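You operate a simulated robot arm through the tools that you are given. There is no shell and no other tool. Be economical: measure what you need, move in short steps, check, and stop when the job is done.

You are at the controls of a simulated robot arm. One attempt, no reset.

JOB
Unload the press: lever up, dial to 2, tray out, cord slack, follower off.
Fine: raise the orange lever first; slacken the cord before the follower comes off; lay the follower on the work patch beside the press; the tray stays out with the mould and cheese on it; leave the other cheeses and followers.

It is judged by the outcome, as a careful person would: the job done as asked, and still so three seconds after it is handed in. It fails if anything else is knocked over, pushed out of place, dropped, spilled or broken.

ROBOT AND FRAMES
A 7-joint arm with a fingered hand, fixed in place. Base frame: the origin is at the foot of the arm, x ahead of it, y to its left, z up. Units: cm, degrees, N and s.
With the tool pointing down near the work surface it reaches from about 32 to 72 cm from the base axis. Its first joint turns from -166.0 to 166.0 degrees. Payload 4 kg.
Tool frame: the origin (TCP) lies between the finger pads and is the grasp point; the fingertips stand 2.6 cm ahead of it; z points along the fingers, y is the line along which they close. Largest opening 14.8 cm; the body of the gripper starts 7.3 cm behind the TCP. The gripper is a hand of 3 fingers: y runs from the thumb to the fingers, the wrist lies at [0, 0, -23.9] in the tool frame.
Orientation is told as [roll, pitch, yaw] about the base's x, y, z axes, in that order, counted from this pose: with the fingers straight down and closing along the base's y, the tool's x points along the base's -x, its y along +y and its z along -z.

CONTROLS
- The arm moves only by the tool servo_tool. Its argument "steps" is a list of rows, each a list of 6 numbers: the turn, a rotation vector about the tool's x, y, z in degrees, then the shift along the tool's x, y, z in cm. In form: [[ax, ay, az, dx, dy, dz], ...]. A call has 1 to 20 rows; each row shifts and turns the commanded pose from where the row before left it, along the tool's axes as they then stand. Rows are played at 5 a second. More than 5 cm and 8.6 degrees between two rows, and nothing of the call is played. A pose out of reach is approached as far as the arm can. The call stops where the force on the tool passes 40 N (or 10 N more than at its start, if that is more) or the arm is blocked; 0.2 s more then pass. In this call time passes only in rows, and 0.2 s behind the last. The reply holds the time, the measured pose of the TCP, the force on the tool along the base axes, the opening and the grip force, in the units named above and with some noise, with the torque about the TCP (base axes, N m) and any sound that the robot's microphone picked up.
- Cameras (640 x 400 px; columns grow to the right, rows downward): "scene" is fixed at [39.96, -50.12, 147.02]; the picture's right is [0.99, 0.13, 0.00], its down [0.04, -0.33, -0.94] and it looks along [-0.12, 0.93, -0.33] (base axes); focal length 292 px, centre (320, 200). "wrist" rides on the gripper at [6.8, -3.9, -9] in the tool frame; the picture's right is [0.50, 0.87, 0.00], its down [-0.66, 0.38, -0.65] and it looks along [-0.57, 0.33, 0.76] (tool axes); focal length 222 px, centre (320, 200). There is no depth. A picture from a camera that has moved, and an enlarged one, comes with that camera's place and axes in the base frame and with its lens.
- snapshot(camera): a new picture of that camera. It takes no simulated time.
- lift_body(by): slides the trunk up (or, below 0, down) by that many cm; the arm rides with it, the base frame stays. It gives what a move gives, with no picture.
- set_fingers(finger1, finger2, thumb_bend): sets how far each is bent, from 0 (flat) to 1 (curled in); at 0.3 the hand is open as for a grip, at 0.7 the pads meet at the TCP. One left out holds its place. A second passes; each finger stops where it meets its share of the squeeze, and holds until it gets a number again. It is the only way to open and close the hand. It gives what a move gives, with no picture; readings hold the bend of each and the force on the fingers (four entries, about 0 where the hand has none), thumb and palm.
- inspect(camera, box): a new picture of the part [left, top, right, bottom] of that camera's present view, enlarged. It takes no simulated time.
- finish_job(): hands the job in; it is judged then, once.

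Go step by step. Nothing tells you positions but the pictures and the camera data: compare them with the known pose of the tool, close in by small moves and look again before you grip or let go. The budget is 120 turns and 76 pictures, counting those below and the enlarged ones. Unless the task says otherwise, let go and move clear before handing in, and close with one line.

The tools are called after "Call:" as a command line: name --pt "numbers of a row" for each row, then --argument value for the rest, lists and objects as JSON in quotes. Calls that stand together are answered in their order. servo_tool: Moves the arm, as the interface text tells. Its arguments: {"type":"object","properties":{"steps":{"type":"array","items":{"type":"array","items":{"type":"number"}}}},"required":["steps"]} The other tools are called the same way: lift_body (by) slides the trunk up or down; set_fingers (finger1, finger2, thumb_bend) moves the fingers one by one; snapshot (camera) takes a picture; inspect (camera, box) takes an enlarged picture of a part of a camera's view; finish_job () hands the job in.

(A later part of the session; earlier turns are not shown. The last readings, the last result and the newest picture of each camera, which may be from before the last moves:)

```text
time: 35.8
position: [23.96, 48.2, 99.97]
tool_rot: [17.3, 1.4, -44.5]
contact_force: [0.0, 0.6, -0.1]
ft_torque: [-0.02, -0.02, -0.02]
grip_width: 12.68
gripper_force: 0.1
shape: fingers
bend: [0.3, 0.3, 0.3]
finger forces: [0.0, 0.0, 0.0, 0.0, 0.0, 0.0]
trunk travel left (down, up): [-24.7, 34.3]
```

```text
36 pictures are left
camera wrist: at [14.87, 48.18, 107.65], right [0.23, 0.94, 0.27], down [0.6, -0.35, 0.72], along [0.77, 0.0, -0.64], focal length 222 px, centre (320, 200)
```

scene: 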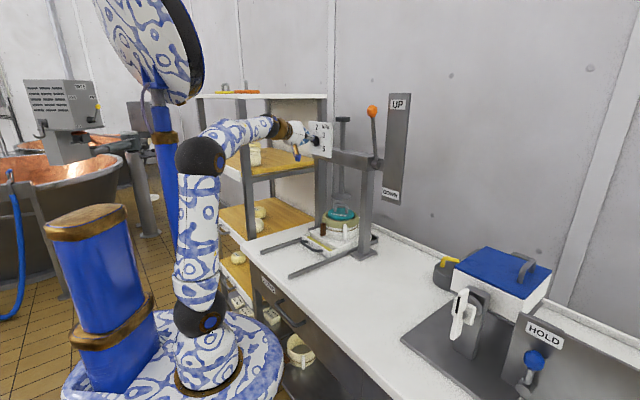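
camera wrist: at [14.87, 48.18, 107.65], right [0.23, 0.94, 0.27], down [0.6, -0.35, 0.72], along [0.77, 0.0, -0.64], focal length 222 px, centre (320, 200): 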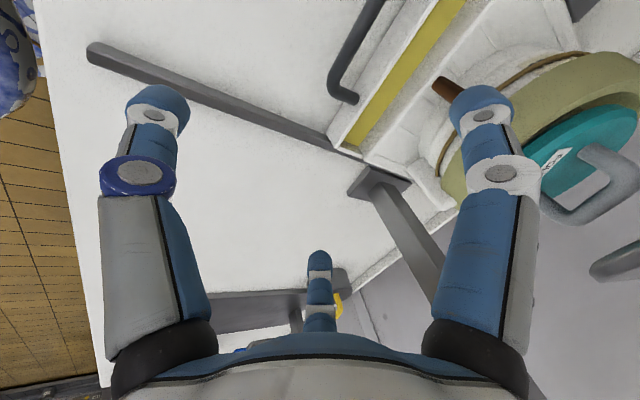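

Call:
servo_tool --pt "6 0 0 2 0 0" --pt "6 0 0 2 0 0" --pt "5 0 0 2 0 0" --pt "0 0 0 2 0 0" --pt "0 0 0 1 0 0"

Call:
snapshot --camera "wrist"

```text
time: 37.0
position: [20.44, 51.42, 99.74]
tool_rot: [5.6, 1.4, -44.5]
contact_force: [0.8, -0.2, 0.0]
ft_torque: [0.01, -0.02, 0.01]
grip_width: 12.69
gripper_force: 0.1
shape: fingers
bend: [0.3, 0.3, 0.3]
finger forces: [0.0, 0.0, 0.0, 0.0, 0.0, 0.0]
out of reach, approached as far as the arm can: row 3, 4, 5
trunk travel left (down, up): [-24.7, 34.3]
```

```text
35 pictures are left
camera wrist: at [12.46, 52.56, 108.61], right [0.25, 0.96, 0.1], down [0.7, -0.25, 0.67], along [0.67, -0.1, -0.74], focal length 222 px, centre (320, 200)
```

wrist: 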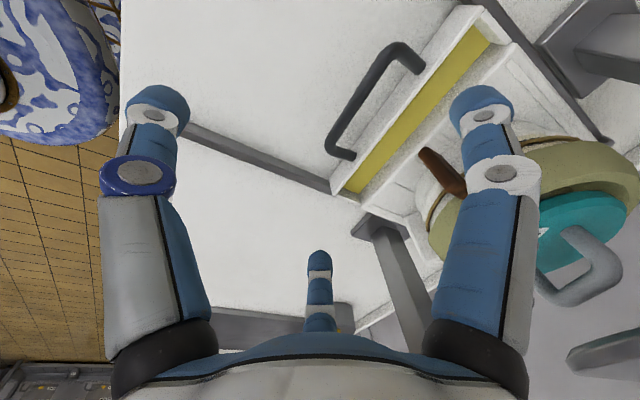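

The tray handle is near (20.5, 57, 88). The three fingers are spread evenly, so I'll turn the hand until one straight finger faces the press. That finger can hook behind the handle.

Call:
servo_tool --pt "0 0 -7.5 0 0 0" --pt "0 0 -7.5 0 0 0" --pt "0 0 -7.5 0 0 0" --pt "0 0 -7.5 0 0 0" --pt "0 0 -7.5 0 0 0" --pt "0 0 -7.5 0 0 0" --pt "0 0 -7.5 0 0 0" --pt "0 0 -7.5 0 0 0" --pt "0 0 0 1.5 0.5 1" --pt "0 0 0 1.5 0.5 1" --pt "0 0 0 1.5 0.5 0"

Call:
snapshot --camera "wrist"

```text
time: 39.4
position: [15.81, 52.02, 97.64]
tool_rot: [4.0, -4.0, 15.3]
contact_force: [-1.0, 0.1, 0.6]
ft_torque: [0.01, 0.03, 0.03]
grip_width: 12.7
gripper_force: 0.1
shape: fingers
bend: [0.3, 0.3, 0.3]
finger forces: [0.0, 0.0, 0.0, 0.1, 0.0, 0.0]
trunk travel left (down, up): [-24.7, 34.3]
```

```text
34 pictures are left
camera wrist: at [9.92, 45.67, 105.91], right [-0.71, 0.7, 0.03], down [0.5, 0.48, 0.72], along [0.49, 0.53, -0.69], focal length 222 px, centre (320, 200)
```

wrist: 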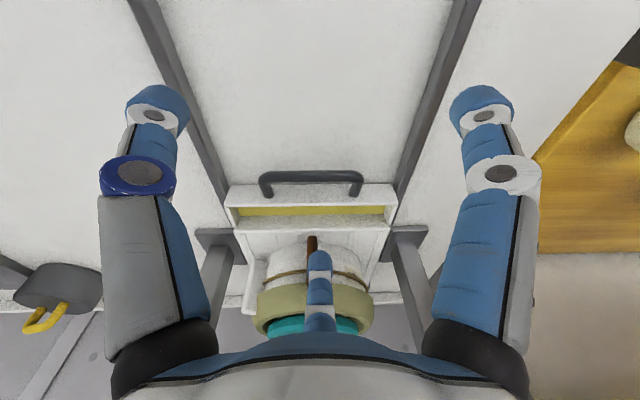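

The hand is aligned with the handle. I'll come down a little and check the hooking finger against the gap from the scene camera.

Call:
servo_tool --pt "0 0 0 0 0 2" --pt "0 0 0 0 0 2"

Call:
inspect --camera "scene" --box '[260, 190, 360, 260]'

Call:
inspect --camera "wrist" --box '[220, 140, 420, 300]'

```text
time: 40.0
position: [16.14, 52.33, 93.52]
tool_rot: [4.0, -4.0, 15.3]
contact_force: [-0.5, -0.2, -0.4]
ft_torque: [0.02, -0.03, -0.01]
grip_width: 12.67
gripper_force: 0.1
shape: fingers
bend: [0.3, 0.3, 0.3]
finger forces: [0.0, 0.0, 0.0, 0.0, 0.0, 0.0]
trunk travel left (down, up): [-24.7, 34.3]
```

```text
5.71 times, centred on (310, 225) of scene
camera zoom: at [39.96, -50.12, 147.02], right [0.99, 0.13, 0.0], down [0.04, -0.33, -0.94], along [-0.12, 0.93, -0.33], focal length 1668 px, centre (377, 57)
```

zoom: 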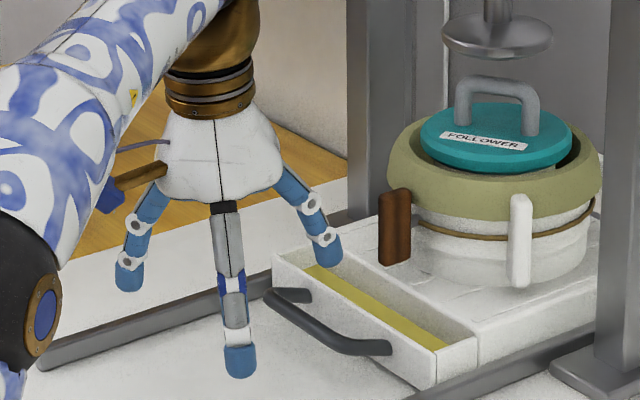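

```text
2.50 times, centred on (320, 220) of wrist
camera zoom: at [10.16, 45.97, 101.83], right [-0.71, 0.7, 0.03], down [0.5, 0.48, 0.72], along [0.49, 0.53, -0.69], focal length 555 px, centre (320, 150)
```

zoom: 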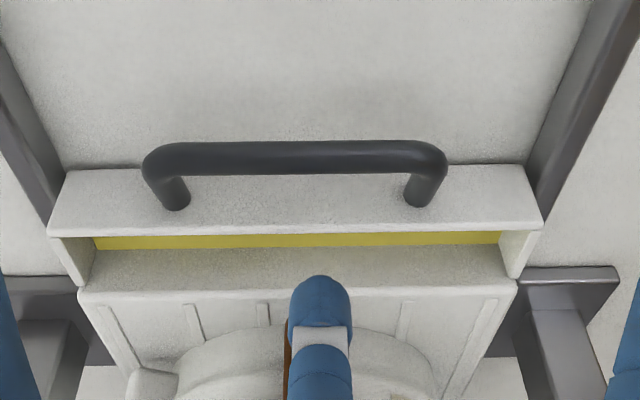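

The finger tip is at about u=57.6, just behind the handle bar at u≈56.2. I'll lower it into the gap slowly while watching the force.

Call:
servo_tool --pt "0 0 0 0.09 -0.05 1" --pt "0 0 0 0.09 -0.05 1" --pt "0 0 0 0.09 -0.05 1" --pt "0 0 0 0.09 -0.05 0.8"

Call:
inspect --camera "scene" --box '[270, 205, 340, 255]'

Call:
inspect --camera "wrist" --box '[220, 140, 420, 300]'

```text
time: 41.0
position: [15.9, 52.42, 89.72]
tool_rot: [4.0, -3.9, 15.3]
contact_force: [0.2, -0.6, 0.1]
ft_torque: [0.05, 0.02, 0.0]
grip_width: 12.67
gripper_force: 0.0
shape: fingers
bend: [0.3, 0.3, 0.3]
finger forces: [0.0, 0.0, 0.0, 0.0, 0.1, 0.0]
trunk travel left (down, up): [-24.7, 34.3]
```

```text
8.00 times, centred on (305, 230) of scene
camera zoom: at [39.96, -50.12, 147.02], right [0.99, 0.13, 0.0], down [0.04, -0.33, -0.94], along [-0.12, 0.93, -0.33], focal length 2335 px, centre (440, -40)
```

zoom: 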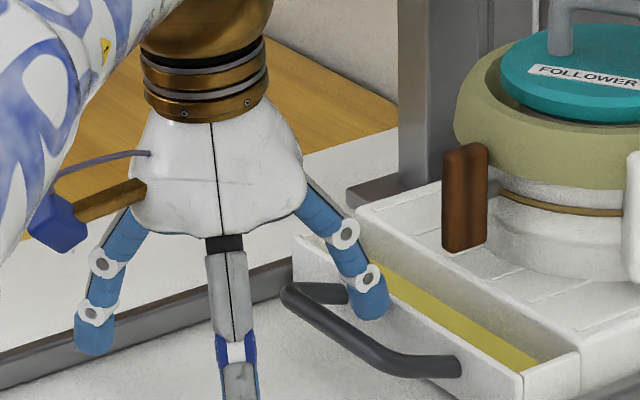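

```text
2.50 times, centred on (320, 220) of wrist
camera zoom: at [10.0, 46.0, 97.98], right [-0.71, 0.7, 0.03], down [0.5, 0.48, 0.72], along [0.49, 0.53, -0.69], focal length 555 px, centre (320, 150)
```

zoom: 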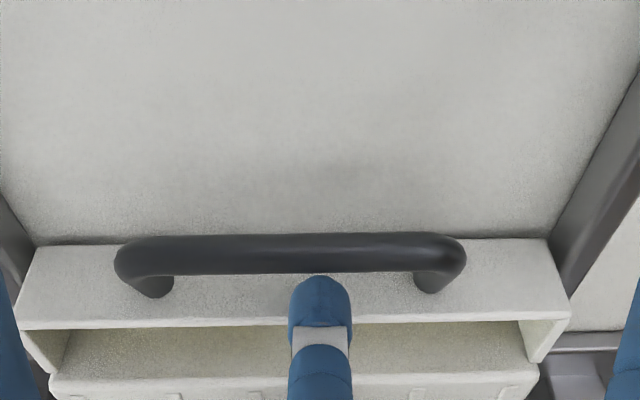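

Call:
servo_tool --pt "0 0 0 0.09 -0.05 0.6" --pt "0 0 0 0.09 -0.05 0.6" --pt "0 0 0 0.09 -0.05 0.6"

Call:
inspect --camera "scene" --box '[270, 205, 340, 255]'

```text
time: 41.8
position: [15.7, 52.35, 87.93]
tool_rot: [4.1, -4.1, 15.3]
contact_force: [-1.0, 4.5, 11.2]
ft_torque: [-0.86, -0.22, 0.02]
grip_width: 12.69
gripper_force: 6.0
shape: fingers
bend: [0.3, 0.3, 0.3]
finger forces: [0.1, 0.0, 0.1, 0.0, 11.6, 0.0]
trunk travel left (down, up): [-24.7, 34.3]
```

```text
8.00 times, centred on (305, 230) of scene
camera zoom: at [39.96, -50.12, 147.02], right [0.99, 0.13, 0.0], down [0.04, -0.33, -0.94], along [-0.12, 0.93, -0.33], focal length 2335 px, centre (440, -40)
```

zoom: 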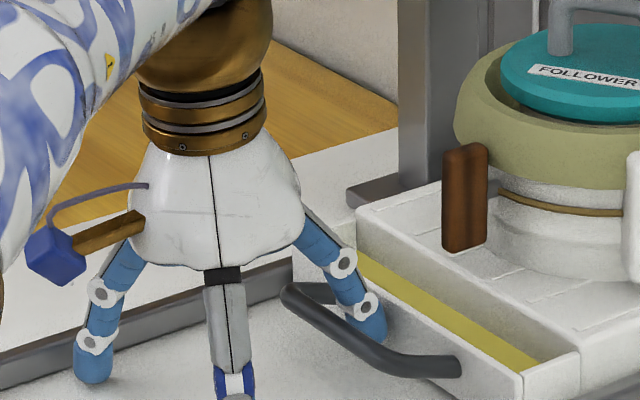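

The thumb touched the counter, while the hook finger is now behind the bar. I'll curl the thumb and the other finger up a bit, then pull.

Call:
servo_tool --pt "0 0 0 0 0 -0.5"

Call:
set_fingers --finger1 0.6 --thumb_bend 0.6

Call:
servo_tool --pt "0 0 0 0.87 -0.5 0" --pt "0 0 0 0.87 -0.5 0" --pt "0 0 0 0.87 -0.5 0"

Call:
inspect --camera "scene" --box '[260, 190, 400, 270]'

```text
time: 42.2
position: [15.76, 52.34, 88.5]
tool_rot: [3.9, -3.9, 15.3]
contact_force: [-0.6, -0.5, 0.1]
ft_torque: [-0.01, 0.0, 0.0]
grip_width: 12.68
gripper_force: 0.1
shape: fingers
bend: [0.3, 0.3, 0.3]
finger forces: [0.1, 0.0, 0.0, 0.0, 0.1, 0.0]
trunk travel left (down, up): [-24.7, 34.3]
```

```text
time: 43.2
position: [15.79, 52.24, 88.47]
tool_rot: [4.1, -4.0, 15.4]
contact_force: [0.6, -1.0, 4.6]
ft_torque: [-0.14, -0.03, 0.0]
grip_width: 3.0
gripper_force: 2.7
shape: fingers
bend: [0.6, 0.3, 0.6]
finger forces: [0.1, 0.0, 0.1, 0.0, 4.7, 0.0]
trunk travel left (down, up): [-24.7, 34.3]
```

```text
time: 44.0
position: [13.56, 50.11, 88.24]
tool_rot: [4.1, -4.1, 15.3]
contact_force: [2.2, 3.0, 16.8]
ft_torque: [-0.18, -0.04, 0.05]
grip_width: 2.41
gripper_force: 8.5
shape: fingers
bend: [0.61, 0.29, 0.62]
finger forces: [4.5, 1.0, 0.0, 0.0, 11.8, 0.1]
trunk travel left (down, up): [-24.7, 34.3]
```

```text
4.57 times, centred on (330, 230) of scene
camera zoom: at [39.96, -50.12, 147.02], right [0.99, 0.13, 0.0], down [0.04, -0.33, -0.94], along [-0.12, 0.93, -0.33], focal length 1334 px, centre (274, 63)
```

zoom: 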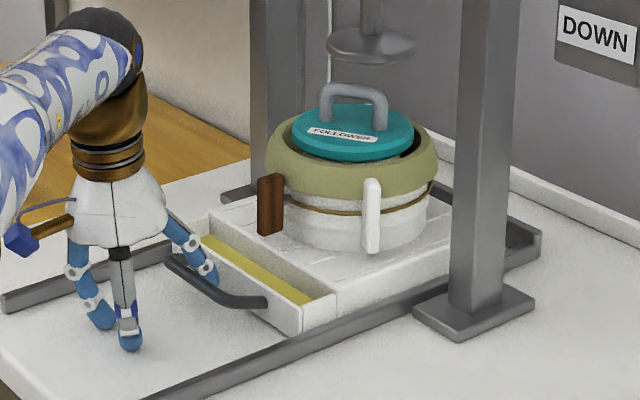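

The tray slides out with the mould. The curled fingers rub the counter, so I'll spread them flat and keep pulling.

Call:
set_fingers --finger1 0.1 --thumb_bend 0.1

Call:
servo_tool --pt "0 0 0 0.87 -0.5 -0.1" --pt "0 0 0 0.87 -0.5 -0.1" --pt "0 0 0 0.87 -0.5 -0.1" --pt "0 0 0 0.87 -0.5 -0.1"

```text
time: 45.0
position: [13.71, 50.19, 88.06]
tool_rot: [3.9, -3.9, 15.5]
contact_force: [2.6, -1.0, -0.7]
ft_torque: [-0.06, -0.06, 0.09]
grip_width: 16.14
gripper_force: 1.8
shape: fingers
bend: [0.14, 0.28, 0.1]
finger forces: [2.3, 0.9, 0.0, 0.1, 0.0, 0.0]
trunk travel left (down, up): [-24.7, 34.3]
```

```text
time: 46.0
position: [10.76, 47.25, 88.19]
tool_rot: [4.0, -4.0, 15.3]
contact_force: [0.6, 0.2, 0.6]
ft_torque: [0.02, 0.0, -0.04]
grip_width: 16.52
gripper_force: 0.1
shape: fingers
bend: [0.1, 0.29, 0.1]
finger forces: [0.0, 0.7, 0.0, 0.1, 0.0, 0.0]
trunk travel left (down, up): [-24.7, 34.3]
```

Call:
servo_tool --pt "0 0 0 0.87 -0.5 0" --pt "0 0 0 0.87 -0.5 0" --pt "0 0 0 0.87 -0.5 0" --pt "0 0 0 0.87 -0.5 0" --pt "0 0 0 0.87 -0.5 0" --pt "0 0 0 0.87 -0.5 0"

Call:
inspect --camera "scene" --box '[230, 180, 390, 290]'

```text
time: 47.4
position: [6.49, 42.96, 87.63]
tool_rot: [3.9, -3.9, 15.5]
contact_force: [1.2, 0.6, 1.2]
ft_torque: [0.05, -0.1, -0.02]
grip_width: 16.51
gripper_force: 0.5
shape: fingers
bend: [0.1, 0.28, 0.1]
finger forces: [0.0, 1.4, 0.1, 0.1, 0.1, 0.0]
trunk travel left (down, up): [-24.7, 34.3]
```

```text
3.64 times, centred on (310, 235) of scene
camera zoom: at [39.96, -50.12, 147.02], right [0.99, 0.13, 0.0], down [0.04, -0.33, -0.94], along [-0.12, 0.93, -0.33], focal length 1061 px, centre (356, 73)
```

zoom: 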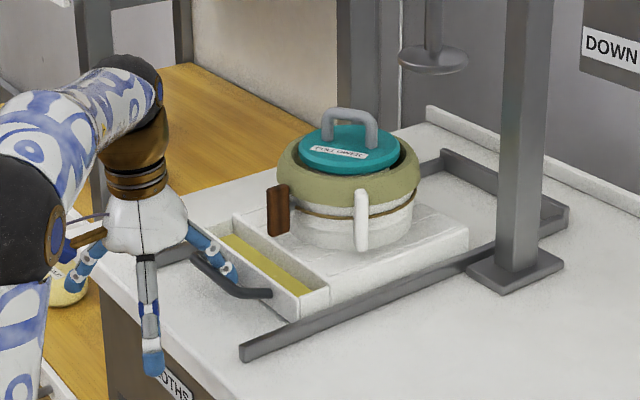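

Call:
servo_tool --pt "0 0 0 0.7 -0.4 -0.1" --pt "0 0 0 0.7 -0.4 -0.1" --pt "0 0 0 0.7 -0.4 -0.1"

```text
time: 48.2
position: [4.95, 41.32, 87.75]
tool_rot: [4.0, -3.9, 15.3]
contact_force: [-0.2, 0.2, 0.6]
ft_torque: [0.0, -0.03, 0.01]
grip_width: 16.5
gripper_force: 0.3
shape: fingers
bend: [0.1, 0.29, 0.1]
finger forces: [0.0, 0.9, 0.0, 0.0, 0.1, 0.0]
trunk travel left (down, up): [-24.7, 34.3]
```

Call:
servo_tool --pt "0 0 0 0.7 -0.4 -0.05" --pt "0 0 0 0.7 -0.4 -0.05" --pt "0 0 0 0.7 -0.4 -0.05"

Call:
inspect --camera "scene" --box '[230, 180, 390, 290]'

```text
time: 49.0
position: [3.12, 39.55, 87.48]
tool_rot: [4.0, -4.0, 15.3]
contact_force: [0.1, 0.8, 1.0]
ft_torque: [0.03, -0.05, 0.03]
grip_width: 16.52
gripper_force: 0.2
shape: fingers
bend: [0.1, 0.28, 0.1]
finger forces: [0.1, 1.3, 0.0, 0.1, 0.0, 0.1]
trunk travel left (down, up): [-24.7, 34.3]
```

```text
3.64 times, centred on (310, 235) of scene
camera zoom: at [39.96, -50.12, 147.02], right [0.99, 0.13, 0.0], down [0.04, -0.33, -0.94], along [-0.12, 0.93, -0.33], focal length 1061 px, centre (356, 73)
```

zoom: 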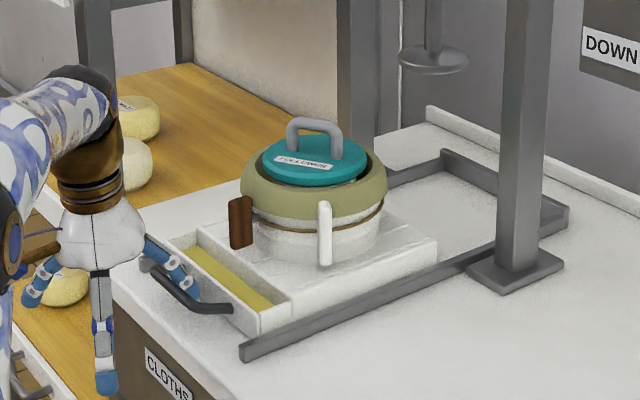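

Call:
servo_tool --pt "0 0 0 0.6 -0.35 -0.1" --pt "0 0 0 0.6 -0.35 -0.1" --pt "0 0 0 0.6 -0.35 -0.1"

```text
time: 49.8
position: [1.72, 38.02, 87.74]
tool_rot: [4.0, -4.0, 15.3]
contact_force: [0.7, 1.2, 0.4]
ft_torque: [0.02, 0.0, -0.01]
grip_width: 16.5
gripper_force: 0.2
shape: fingers
bend: [0.1, 0.29, 0.1]
finger forces: [0.1, 0.8, 0.0, 0.0, 0.1, 0.0]
trunk travel left (down, up): [-24.7, 34.3]
```

The tray is about 20 cm out, with its front at the rail ends. I'll unhook, lift clear and look closely at the cord toggle.

Call:
servo_tool --pt "0 0 0 -0.35 0.2 0" --pt "0 0 0 0 0 -2" --pt "0 0 0 0 0 -2" --pt "0 0 0 0 0 -3" --pt "0 0 0 0 0 -4" --pt "0 0 0 0 0 -4"

Call:
snapshot --camera "wrist"

Call:
inspect --camera "scene" --box '[270, 195, 350, 265]'

```text
time: 51.2
position: [1.31, 37.03, 102.51]
tool_rot: [3.6, -3.8, 15.4]
contact_force: [0.2, -0.5, 0.3]
ft_torque: [-0.03, -0.01, -0.04]
grip_width: 16.56
gripper_force: 0.0
shape: fingers
bend: [0.1, 0.3, 0.1]
finger forces: [0.0, 0.1, 0.0, 0.0, 0.0, 0.0]
trunk travel left (down, up): [-24.7, 34.3]
```

```text
25 pictures are left
camera wrist: at [-4.56, 30.59, 110.91], right [-0.71, 0.7, 0.02], down [0.5, 0.49, 0.72], along [0.49, 0.52, -0.7], focal length 222 px, centre (320, 200)
```

wrist: 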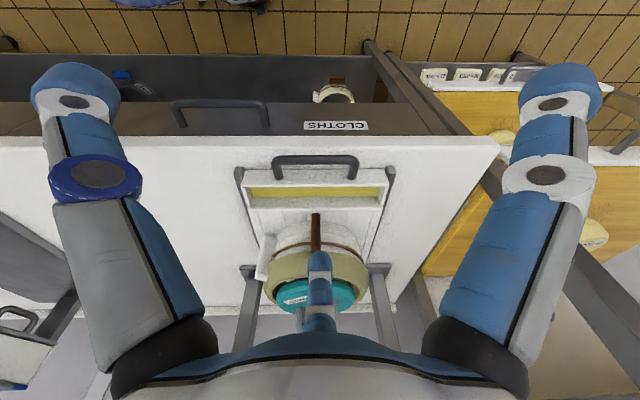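

```text
5.71 times, centred on (310, 230) of scene
camera zoom: at [39.96, -50.12, 147.02], right [0.99, 0.13, 0.0], down [0.04, -0.33, -0.94], along [-0.12, 0.93, -0.33], focal length 1668 px, centre (377, 29)
```

zoom: 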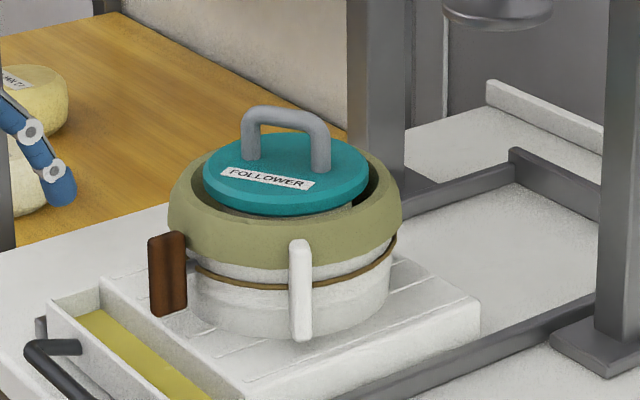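

Call:
inspect --camera "scene" --box '[282, 220, 332, 255]'

Call:
inspect --camera "wrist" --box '[250, 140, 390, 320]'

Call:
inspect --camera "scene" --box '[275, 325, 335, 375]'

```text
11.43 times, centred on (307, 238) of scene
camera zoom: at [39.96, -50.12, 147.02], right [0.99, 0.13, 0.0], down [0.04, -0.33, -0.94], along [-0.12, 0.93, -0.33], focal length 3336 px, centre (469, -229)
```

zoom: 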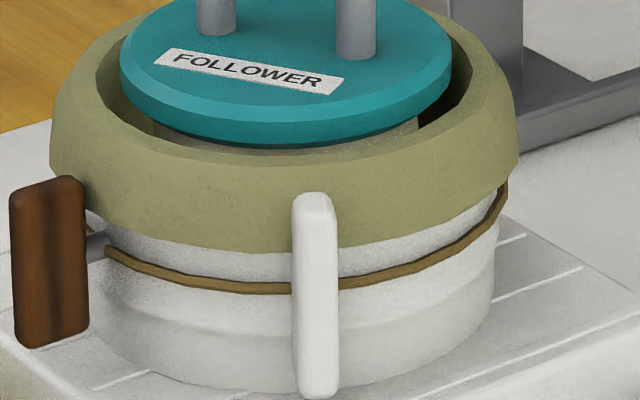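

```text
2.22 times, centred on (320, 230) of wrist
camera zoom: at [-4.56, 30.59, 110.91], right [-0.71, 0.7, 0.02], down [0.5, 0.49, 0.72], along [0.49, 0.52, -0.7], focal length 494 px, centre (320, 133)
```

zoom: 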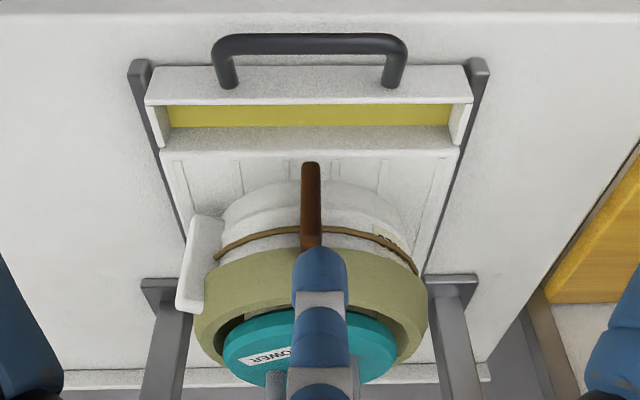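

```text
8.00 times, centred on (305, 350) of scene
camera zoom: at [39.96, -50.12, 147.02], right [0.99, 0.13, 0.0], down [0.04, -0.33, -0.94], along [-0.12, 0.93, -0.33], focal length 2335 px, centre (440, -1000)
```

zoom: 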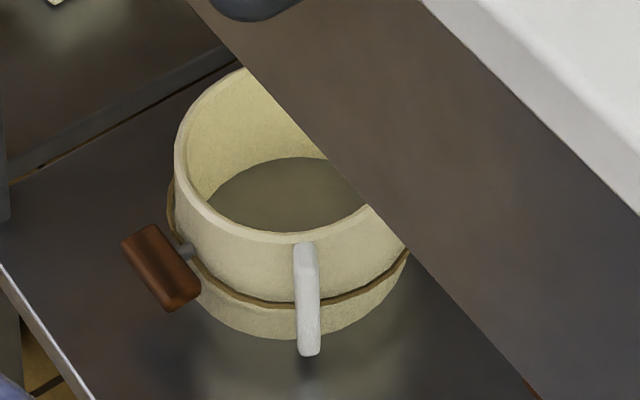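

The toggle turns on a radial stub: upright it holds the cord tight, and the spare mould's slack toggle lies sideways. I'll bring the straight finger alongside the toggle's upper half from the right, to push it over.

Call:
servo_tool --pt "0 0 0 -0.91 -1.61 -0.06" --pt "0 0 0 -0.91 -1.61 -0.06" --pt "0 0 0 0.18 -0.17 2.73" --pt "0 0 0 0.18 -0.17 2.73" --pt "0 0 0 -1.35 0.77 0.15" --pt "0 0 0 -1.35 0.77 0.15" --pt "0 0 0 -1.35 0.77 0.15" --pt "0 0 0 -1.0 0.57 0.11"

Call:
inspect --camera "scene" --box '[270, 210, 340, 260]'

Call:
inspect --camera "wrist" --box '[240, 160, 400, 300]'

```text
time: 53.0
position: [7.92, 38.57, 97.1]
tool_rot: [3.9, -4.0, 15.3]
contact_force: [0.1, 0.0, 0.2]
ft_torque: [-0.01, -0.02, 0.0]
grip_width: 16.53
gripper_force: 0.0
shape: fingers
bend: [0.1, 0.3, 0.1]
finger forces: [0.0, 0.1, 0.0, 0.1, 0.0, 0.0]
trunk travel left (down, up): [-24.7, 34.3]
```

```text
8.00 times, centred on (305, 235) of scene
camera zoom: at [39.96, -50.12, 147.02], right [0.99, 0.13, 0.0], down [0.04, -0.33, -0.94], along [-0.12, 0.93, -0.33], focal length 2335 px, centre (440, -80)
```

zoom: 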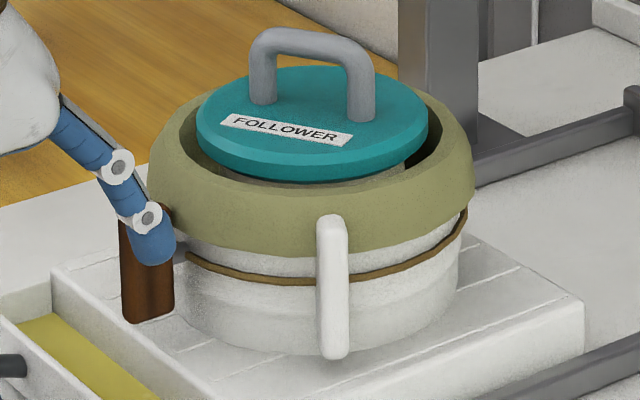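

```text
2.86 times, centred on (320, 230) of wrist
camera zoom: at [2.09, 32.19, 105.54], right [-0.71, 0.7, 0.03], down [0.5, 0.48, 0.72], along [0.49, 0.53, -0.69], focal length 635 px, centre (320, 114)
```

zoom: 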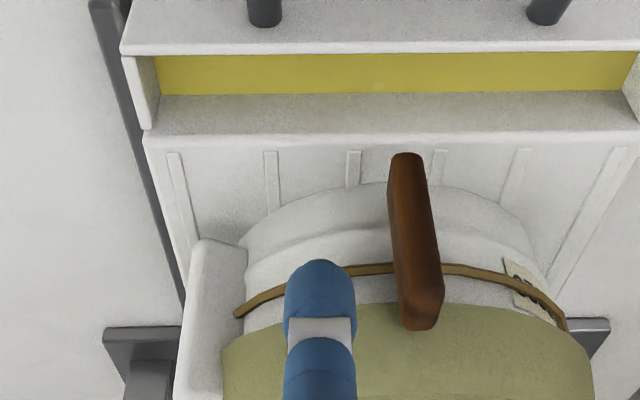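

The finger is just right of the toggle's upper half. I'll push it over to the left along an arc.

Call:
servo_tool --pt "0 0 0 0.64 1.13 0.04" --pt "0 0 0 0.28 0.57 -0.38" --pt "0 0 0 0.34 0.64 -0.18" --pt "0 0 0 0.36 0.65 0"

Call:
inspect --camera "wrist" --box '[240, 160, 400, 300]'

```text
time: 54.0
position: [5.59, 40.87, 97.79]
tool_rot: [4.0, -4.0, 15.4]
contact_force: [-0.2, 0.2, -0.3]
ft_torque: [0.02, -0.01, 0.03]
grip_width: 16.54
gripper_force: 0.2
shape: fingers
bend: [0.1, 0.3, 0.1]
finger forces: [0.1, 0.1, 0.0, 0.0, 0.1, 0.0]
trunk travel left (down, up): [-24.7, 34.3]
```

```text
2.86 times, centred on (320, 230) of wrist
camera zoom: at [-0.31, 34.63, 106.14], right [-0.71, 0.7, 0.03], down [0.5, 0.48, 0.72], along [0.49, 0.53, -0.69], focal length 635 px, centre (320, 114)
```

zoom: 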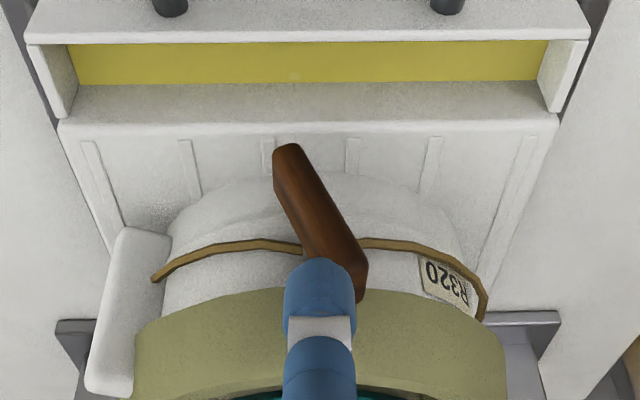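

Call:
servo_tool --pt "0 0 0 0.44 0.66 0.72" --pt "0 0 0 0.38 0.58 0.52" --pt "0 0 0 0.29 0.4 0.61" --pt "0 0 0 0.19 0.23 0.6"

Call:
inspect --camera "wrist" --box '[240, 160, 400, 300]'

```text
time: 55.0
position: [4.0, 42.6, 95.46]
tool_rot: [3.9, -4.0, 15.3]
contact_force: [-0.6, -2.1, 6.9]
ft_torque: [0.38, -0.38, -0.11]
grip_width: 16.52
gripper_force: 3.4
shape: fingers
bend: [0.1, 0.27, 0.1]
finger forces: [0.0, 6.6, 0.0, 0.0, 0.0, 0.0]
trunk travel left (down, up): [-24.7, 34.3]
```

```text
2.86 times, centred on (320, 230) of wrist
camera zoom: at [-1.93, 36.28, 103.8], right [-0.71, 0.7, 0.03], down [0.5, 0.48, 0.72], along [0.49, 0.53, -0.69], focal length 635 px, centre (320, 114)
```

zoom: 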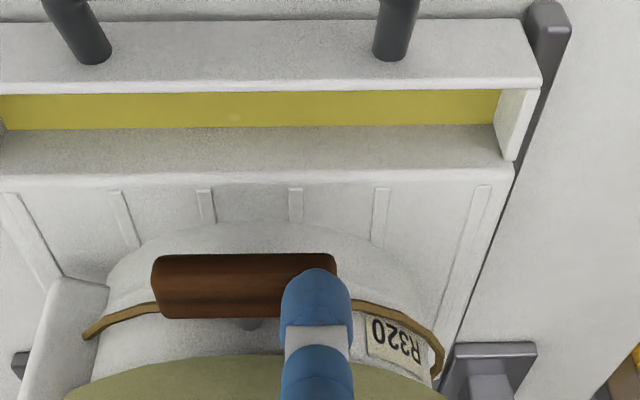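

The toggle is now horizontal and against its stop, so the cord is slack. I'll raise the trunk clear, reopen the fingers and line up over the follower's handle.

Call:
lift_body --by 16

Call:
set_fingers --finger1 0.3 --finger2 0.3 --thumb_bend 0.3

Call:
servo_tool --pt "0 0 7 0 0 0" --pt "0 0 7 0 0 0" --pt "0 0 7 0 0 0" --pt "0 0 7 0 0 0" --pt "0 0 6 0 0 0"

Call:
snapshot --camera "wrist"

Call:
inspect --camera "scene" --box '[270, 190, 350, 250]'

```text
time: 56.9
position: [3.89, 42.69, 111.47]
tool_rot: [4.0, -4.0, 15.3]
contact_force: [0.0, -0.1, -0.4]
ft_torque: [-0.01, -0.01, 0.01]
grip_width: 16.51
gripper_force: 0.2
shape: fingers
bend: [0.1, 0.3, 0.1]
finger forces: [0.1, 0.0, 0.0, 0.1, 0.0, 0.1]
trunk travel left (down, up): [-40.7, 18.3]
```

```text
time: 57.9
position: [3.98, 42.64, 111.53]
tool_rot: [3.9, -4.0, 15.2]
contact_force: [0.2, 0.4, 0.1]
ft_torque: [0.02, -0.01, -0.02]
grip_width: 12.76
gripper_force: 0.1
shape: fingers
bend: [0.3, 0.3, 0.3]
finger forces: [0.0, 0.0, 0.0, 0.0, 0.0, 0.0]
trunk travel left (down, up): [-40.7, 18.3]
```

```text
time: 59.1
position: [4.01, 42.51, 111.47]
tool_rot: [5.4, -1.1, -18.8]
contact_force: [-0.1, 0.2, -0.6]
ft_torque: [0.01, 0.02, 0.0]
grip_width: 12.78
gripper_force: 0.0
shape: fingers
bend: [0.3, 0.3, 0.3]
finger forces: [0.1, 0.1, 0.0, 0.0, 0.0, 0.0]
trunk travel left (down, up): [-40.7, 18.3]
```

```text
16 pictures are left
camera wrist: at [-4.07, 40.31, 119.98], right [-0.2, 0.98, 0.07], down [0.71, 0.09, 0.7], along [0.68, 0.19, -0.71], focal length 222 px, centre (320, 200)
```

wrist: 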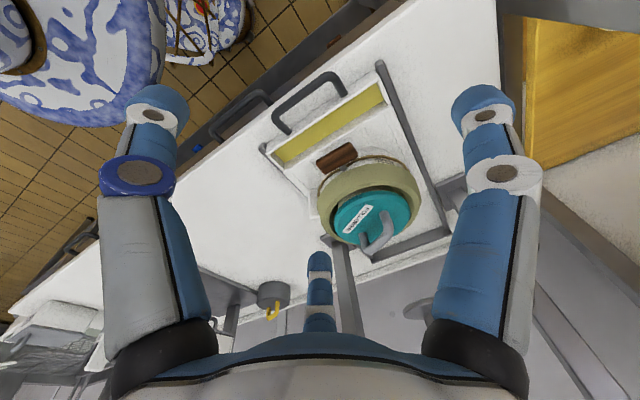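

```text
6.67 times, centred on (310, 220) of scene
camera zoom: at [39.96, -50.12, 147.02], right [0.99, 0.13, 0.0], down [0.04, -0.33, -0.94], along [-0.12, 0.93, -0.33], focal length 1946 px, centre (387, 67)
```

zoom: 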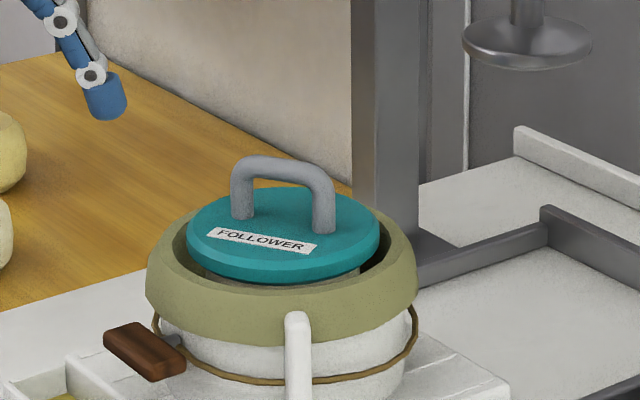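

The cord is visibly slack. The follower's handle bar is near (20, 55, 103), running about 19° clockwise of the base x axis. I'll move above it and look again.

Call:
servo_tool --pt "0 0 0 -2.7 3.7 0" --pt "0 0 0 -2.7 3.7 0" --pt "0 0 0 -2.7 3.7 0" --pt "0 0 0 -2.7 3.7 0"

Call:
snapshot --camera "wrist"

```text
time: 60.1
position: [18.88, 53.28, 112.83]
tool_rot: [5.5, -1.0, -18.4]
contact_force: [0.3, -0.1, 0.7]
ft_torque: [0.0, 0.0, -0.03]
grip_width: 12.78
gripper_force: 0.3
shape: fingers
bend: [0.3, 0.3, 0.3]
finger forces: [0.0, 0.0, 0.0, 0.0, 0.0, 0.0]
trunk travel left (down, up): [-40.7, 18.3]
```

```text
14 pictures are left
camera wrist: at [10.9, 50.97, 121.42], right [-0.2, 0.98, 0.07], down [0.71, 0.09, 0.7], along [0.68, 0.19, -0.71], focal length 222 px, centre (320, 200)
```

wrist: 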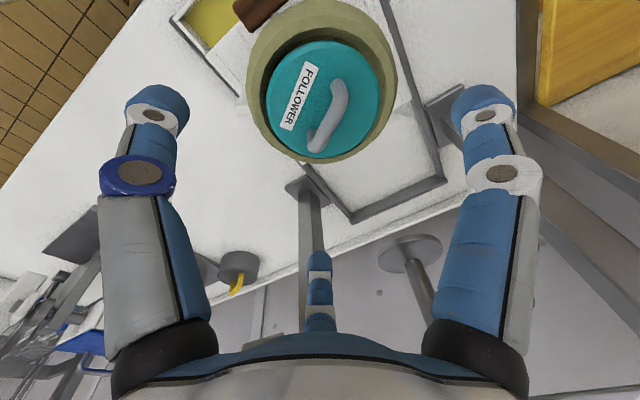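

Call:
servo_tool --pt "0 0 -5 0.1 0.3 2" --pt "0 0 0 0.1 0.3 2" --pt "0 0 0 0 0 2" --pt "0 0 0 0 0 2"

Call:
snapshot --camera "wrist"

Call:
inspect --camera "scene" --box '[270, 190, 350, 250]'

```text
time: 61.1
position: [19.28, 54.57, 105.1]
tool_rot: [5.5, -1.5, -13.6]
contact_force: [0.3, 0.2, -0.2]
ft_torque: [-0.02, -0.01, -0.02]
grip_width: 12.75
gripper_force: 0.0
shape: fingers
bend: [0.3, 0.3, 0.3]
finger forces: [0.0, 0.0, 0.1, 0.0, 0.0, 0.1]
trunk travel left (down, up): [-40.7, 18.3]
```

```text
13 pictures are left
camera wrist: at [11.36, 51.51, 113.68], right [-0.28, 0.96, 0.07], down [0.69, 0.16, 0.7], along [0.66, 0.25, -0.71], focal length 222 px, centre (320, 200)
```

wrist: 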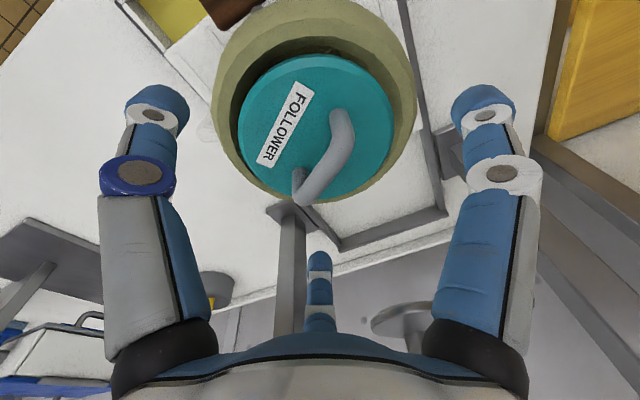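

```text
6.67 times, centred on (310, 220) of scene
camera zoom: at [39.96, -50.12, 147.02], right [0.99, 0.13, 0.0], down [0.04, -0.33, -0.94], along [-0.12, 0.93, -0.33], focal length 1946 px, centre (387, 67)
```

zoom: 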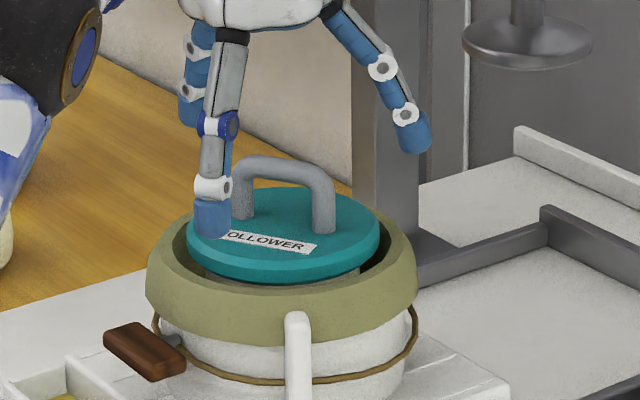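

The wrist view puts the bar centre at about (18.2, 54.3), so I'll shift slightly, then close on the handle.

Call:
servo_tool --pt "0 0 -4 0.6 -0.2 0" --pt "0 0 0 0.5 -0.2 0.8"

Call:
set_fingers --finger1 0.7 --finger2 0.7 --thumb_bend 0.7

Call:
snapshot --camera "wrist"

```text
time: 61.7
position: [18.14, 54.43, 104.22]
tool_rot: [5.2, -1.8, -9.7]
contact_force: [0.0, 0.6, -0.1]
ft_torque: [0.0, 0.04, 0.0]
grip_width: 12.75
gripper_force: 0.1
shape: fingers
bend: [0.3, 0.3, 0.3]
finger forces: [0.0, 0.0, 0.0, 0.0, 0.0, 0.0]
trunk travel left (down, up): [-40.7, 18.3]
```

```text
time: 62.7
position: [18.18, 54.34, 104.38]
tool_rot: [5.3, -1.9, -9.6]
contact_force: [-0.6, -0.4, 0.4]
ft_torque: [-0.02, 0.0, 0.01]
grip_width: 1.27
gripper_force: 5.5
shape: fingers
bend: [0.65, 0.66, 0.67]
finger forces: [3.9, 2.5, 0.0, 0.0, 5.2, 0.0]
trunk travel left (down, up): [-40.7, 18.3]
```

```text
11 pictures are left
camera wrist: at [10.43, 50.9, 112.75], right [-0.35, 0.93, 0.06], down [0.68, 0.21, 0.71], along [0.65, 0.29, -0.7], focal length 222 px, centre (320, 200)
```

wrist: 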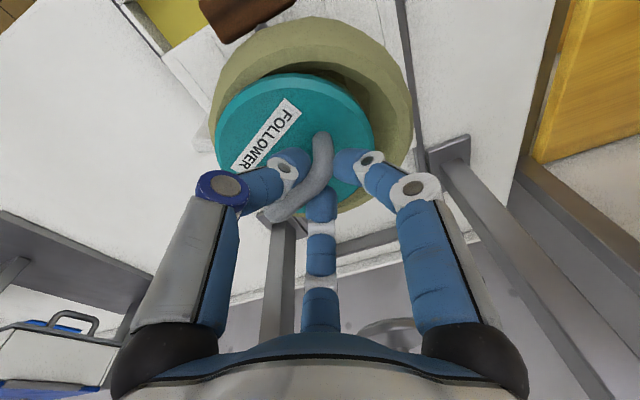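

The handle is held by all three fingers. I'll firm the grip and lift straight up a little.

Call:
set_fingers --finger1 0.8 --finger2 0.8 --thumb_bend 0.8

Call:
servo_tool --pt "0 0 0 0 0.05 -0.5" --pt "0 0 0 0 0.05 -0.5" --pt "0 0 0 0 0.09 -1" --pt "0 0 0 0 0.09 -1" --pt "0 0 0 0 0.09 -1"

Call:
snapshot --camera "scene"

```text
time: 63.7
position: [18.25, 54.48, 104.39]
tool_rot: [5.2, -1.9, -9.6]
contact_force: [-0.5, -0.1, -0.2]
ft_torque: [0.06, 0.03, -0.01]
grip_width: 1.13
gripper_force: 17.2
shape: fingers
bend: [0.65, 0.66, 0.67]
finger forces: [10.5, 8.0, 0.1, 0.1, 15.9, 0.1]
trunk travel left (down, up): [-40.7, 18.3]
```

```text
time: 64.9
position: [18.1, 54.52, 108.36]
tool_rot: [5.3, -1.9, -9.7]
contact_force: [-0.2, -0.3, -2.0]
ft_torque: [0.02, 0.02, -0.01]
grip_width: 1.08
gripper_force: 17.8
shape: fingers
bend: [0.64, 0.66, 0.67]
finger forces: [10.3, 8.9, 0.0, 0.1, 16.1, 0.0]
trunk travel left (down, up): [-40.7, 18.3]
```

```text
10 pictures are left
```

scene: 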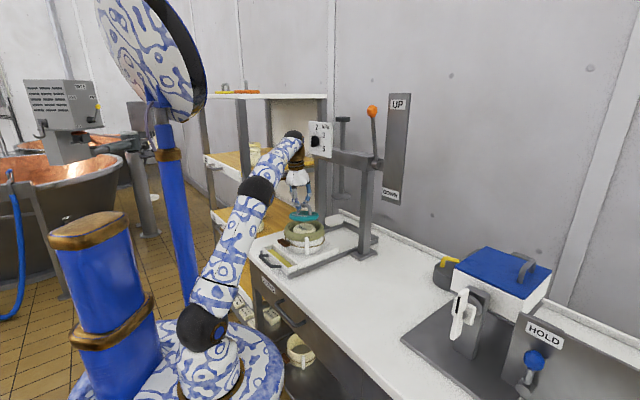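

The follower is off and held firmly. I'll check the counter beside the press for the work patch.

Call:
inspect --camera "scene" --box '[270, 220, 460, 340]'

```text
3.33 times, centred on (365, 280) of scene
camera zoom: at [39.96, -50.12, 147.02], right [0.99, 0.13, 0.0], down [0.04, -0.33, -0.94], along [-0.12, 0.93, -0.33], focal length 973 px, centre (170, -67)
```

zoom: 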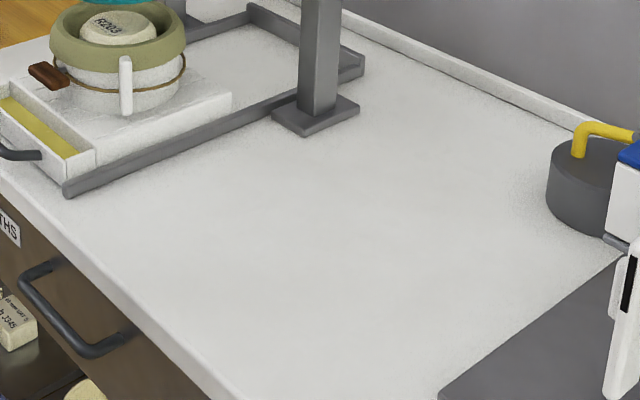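

The counter beside the press is bare and clear. I'll raise, carry the follower over to about (38.5, 38), and keep it level.

Call:
lift_body --by 6

Call:
servo_tool --pt "0 0 0 -1.5 -0.8 -0.08" --pt "0 0 0 -2.3 -1.28 -0.12" --pt "0 0 0 -2.3 -1.28 -0.12" --pt "0 0 0 -2.3 -1.28 -0.12" --pt "0 0 0 -2.3 -1.28 -0.12" --pt "0 0 0 -2.3 -1.28 -0.12" --pt "0 0 0 -2.3 -1.28 -0.12" --pt "0 0 0 -2.3 -1.28 -0.12" --pt "0 0 0 -2.3 -1.28 -0.12" --pt "0 0 0 -2 -1.1 -0.1" --pt "0 0 0 -1 -0.5 -0.05"

Call:
lift_body --by -16

Call:
inspect --camera "scene" --box '[270, 180, 460, 300]'

```text
time: 65.9
position: [17.99, 54.54, 114.46]
tool_rot: [5.3, -1.8, -9.7]
contact_force: [-0.1, -0.2, -2.1]
ft_torque: [0.02, 0.01, 0.03]
grip_width: 1.1
gripper_force: 17.6
shape: fingers
bend: [0.64, 0.66, 0.67]
finger forces: [10.2, 8.8, 0.1, 0.0, 16.2, 0.0]
trunk travel left (down, up): [-46.7, 12.3]
```

```text
time: 68.3
position: [38.59, 38.2, 115.22]
tool_rot: [5.4, -1.9, -9.6]
contact_force: [0.5, -0.8, -1.5]
ft_torque: [0.04, 0.03, -0.01]
grip_width: 1.07
gripper_force: 17.7
shape: fingers
bend: [0.64, 0.66, 0.67]
finger forces: [10.0, 8.7, 0.1, 0.1, 15.9, 0.0]
trunk travel left (down, up): [-46.7, 12.3]
```

```text
time: 70.1
position: [38.42, 38.29, 99.18]
tool_rot: [5.3, -1.8, -9.5]
contact_force: [-0.5, -0.1, -0.9]
ft_torque: [0.04, 0.03, 0.01]
grip_width: 1.05
gripper_force: 17.0
shape: fingers
bend: [0.64, 0.66, 0.67]
finger forces: [9.9, 8.5, 0.0, 0.0, 15.9, 0.1]
trunk travel left (down, up): [-30.7, 28.3]
```

```text
3.33 times, centred on (365, 240) of scene
camera zoom: at [39.96, -50.12, 147.02], right [0.99, 0.13, 0.0], down [0.04, -0.33, -0.94], along [-0.12, 0.93, -0.33], focal length 973 px, centre (170, 67)
```

zoom: 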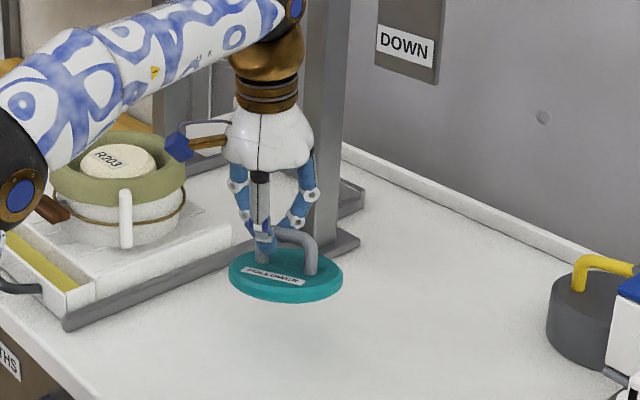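

The follower hangs level over clear counter. I'll lower it gently until it touches.

Call:
servo_tool --pt "0 0 0 0 -0.09 1" --pt "0 0 0 0 -0.09 1" --pt "0 0 0 0 -0.09 1" --pt "0 0 0 0 -0.09 1" --pt "0 0 0 0 -0.09 1" --pt "0 0 0 0 -0.09 1" --pt "0 0 0 0 -0.04 0.5"

Call:
servo_tool --pt "0 0 0 0 -0.02 0.3" --pt "0 0 0 0 -0.02 0.3"

Call:
inspect --camera "scene" --box '[310, 210, 410, 280]'

```text
time: 71.7
position: [38.64, 38.13, 92.63]
tool_rot: [5.3, -1.9, -9.7]
contact_force: [0.7, 0.0, -1.2]
ft_torque: [0.03, 0.02, 0.01]
grip_width: 1.09
gripper_force: 16.9
shape: fingers
bend: [0.64, 0.66, 0.67]
finger forces: [9.8, 8.4, 0.0, 0.0, 15.8, 0.0]
trunk travel left (down, up): [-30.7, 28.3]
```

```text
time: 72.3
position: [38.6, 38.2, 91.94]
tool_rot: [5.3, -1.9, -9.6]
contact_force: [0.1, 0.5, -2.7]
ft_torque: [0.02, 0.04, -0.03]
grip_width: 1.1
gripper_force: 16.7
shape: fingers
bend: [0.64, 0.66, 0.67]
finger forces: [10.0, 8.4, 0.0, 0.0, 15.7, 0.0]
trunk travel left (down, up): [-30.7, 28.3]
```

```text
5.71 times, centred on (360, 245) of scene
camera zoom: at [39.96, -50.12, 147.02], right [0.99, 0.13, 0.0], down [0.04, -0.33, -0.94], along [-0.12, 0.93, -0.33], focal length 1668 px, centre (91, -57)
```

zoom: 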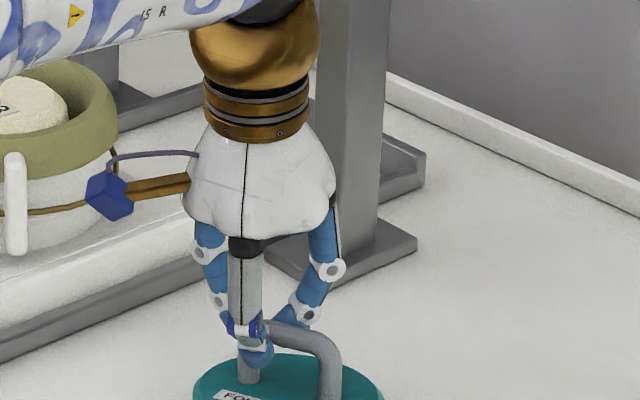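

Still airborne. I'll continue down in small steps, watching for contact.

Call:
servo_tool --pt "0 0 0 0 -0.02 0.3" --pt "0 0 0 0 -0.02 0.3" --pt "0 0 0 0 -0.02 0.3"

Call:
servo_tool --pt "0 0 0 0 -0.02 0.25" --pt "0 0 0 0 -0.02 0.25"

```text
time: 73.1
position: [38.61, 38.34, 91.23]
tool_rot: [5.2, -1.9, -9.7]
contact_force: [0.3, -1.2, 2.9]
ft_torque: [0.12, 0.05, -0.01]
grip_width: 1.07
gripper_force: 18.1
shape: fingers
bend: [0.64, 0.66, 0.67]
finger forces: [11.9, 7.0, 0.1, 0.1, 17.3, 0.0]
trunk travel left (down, up): [-30.7, 28.3]
```

```text
time: 73.7
position: [38.75, 38.2, 90.75]
tool_rot: [5.4, -1.9, -9.5]
contact_force: [-0.2, -0.9, 8.4]
ft_torque: [0.11, 0.04, -0.01]
grip_width: 0.95
gripper_force: 15.3
shape: fingers
bend: [0.64, 0.71, 0.73]
finger forces: [11.2, 6.3, 0.0, 0.0, 13.7, 0.0]
trunk travel left (down, up): [-30.7, 28.3]
```

The follower is on the counter. I'll ease up a touch, open the fingers and rise clear.

Call:
servo_tool --pt "0 0 0 0 0.02 -0.25"

Call:
set_fingers --finger1 0.3 --finger2 0.3 --thumb_bend 0.3

Call:
snapshot --camera "wrist"

```text
time: 74.1
position: [38.64, 38.25, 90.97]
tool_rot: [5.3, -1.9, -9.6]
contact_force: [-0.2, 0.3, -0.7]
ft_torque: [0.01, 0.04, -0.01]
grip_width: 0.97
gripper_force: 15.8
shape: fingers
bend: [0.64, 0.71, 0.73]
finger forces: [10.1, 7.7, 0.0, 0.0, 14.5, 0.1]
trunk travel left (down, up): [-30.7, 28.3]
```

```text
time: 75.1
position: [38.59, 38.21, 90.98]
tool_rot: [5.4, -1.9, -9.5]
contact_force: [-0.2, -0.1, -0.1]
ft_torque: [-0.03, 0.02, 0.01]
grip_width: 12.65
gripper_force: 0.0
shape: fingers
bend: [0.3, 0.3, 0.3]
finger forces: [0.0, 0.0, 0.0, 0.0, 0.0, 0.1]
trunk travel left (down, up): [-30.7, 28.3]
```

```text
6 pictures are left
camera wrist: at [30.95, 34.69, 99.44], right [-0.35, 0.93, 0.06], down [0.68, 0.21, 0.71], along [0.65, 0.29, -0.7], focal length 222 px, centre (320, 200)
```

wrist: 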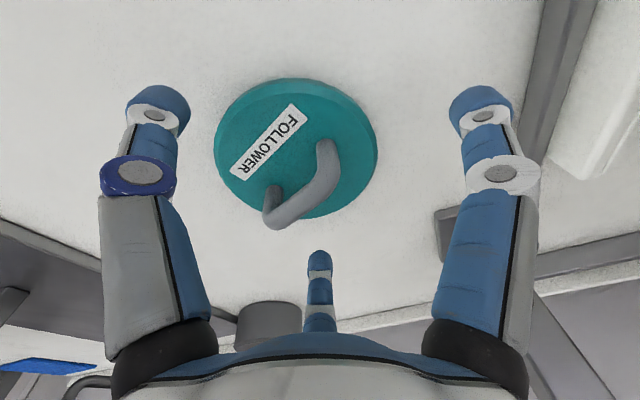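

The follower lies flat and is released. I'll rise straight up with the trunk and then check everything.

Call:
lift_body --by 20

Call:
snapshot --camera "scene"

Call:
inspect --camera "scene" --box '[250, 90, 430, 290]'

```text
time: 77.3
position: [38.58, 38.17, 111.03]
tool_rot: [5.2, -1.9, -9.6]
contact_force: [0.1, 0.1, 1.3]
ft_torque: [-0.01, 0.03, 0.02]
grip_width: 12.68
gripper_force: 0.0
shape: fingers
bend: [0.3, 0.3, 0.3]
finger forces: [0.0, 0.0, 0.0, 0.0, 0.0, 0.0]
trunk travel left (down, up): [-50.7, 8.3]
```

```text
5 pictures are left
```

scene: 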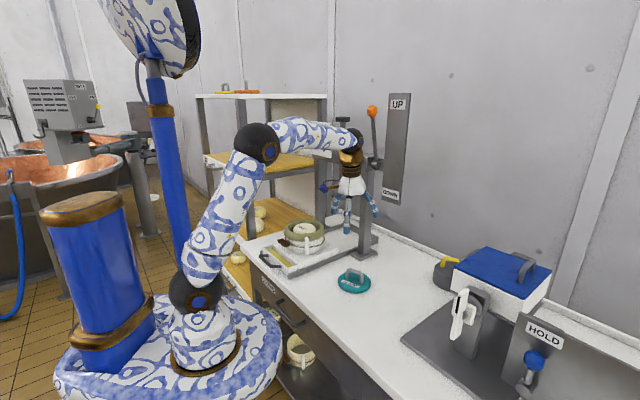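

```text
2.00 times, centred on (340, 190) of scene
camera zoom: at [39.96, -50.12, 147.02], right [0.99, 0.13, 0.0], down [0.04, -0.33, -0.94], along [-0.12, 0.93, -0.33], focal length 584 px, centre (280, 220)
```

zoom: 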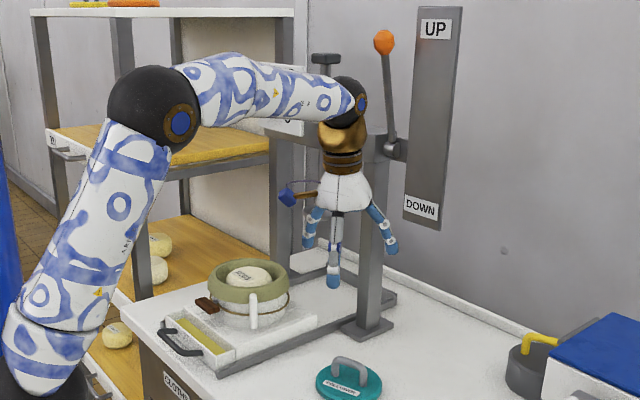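

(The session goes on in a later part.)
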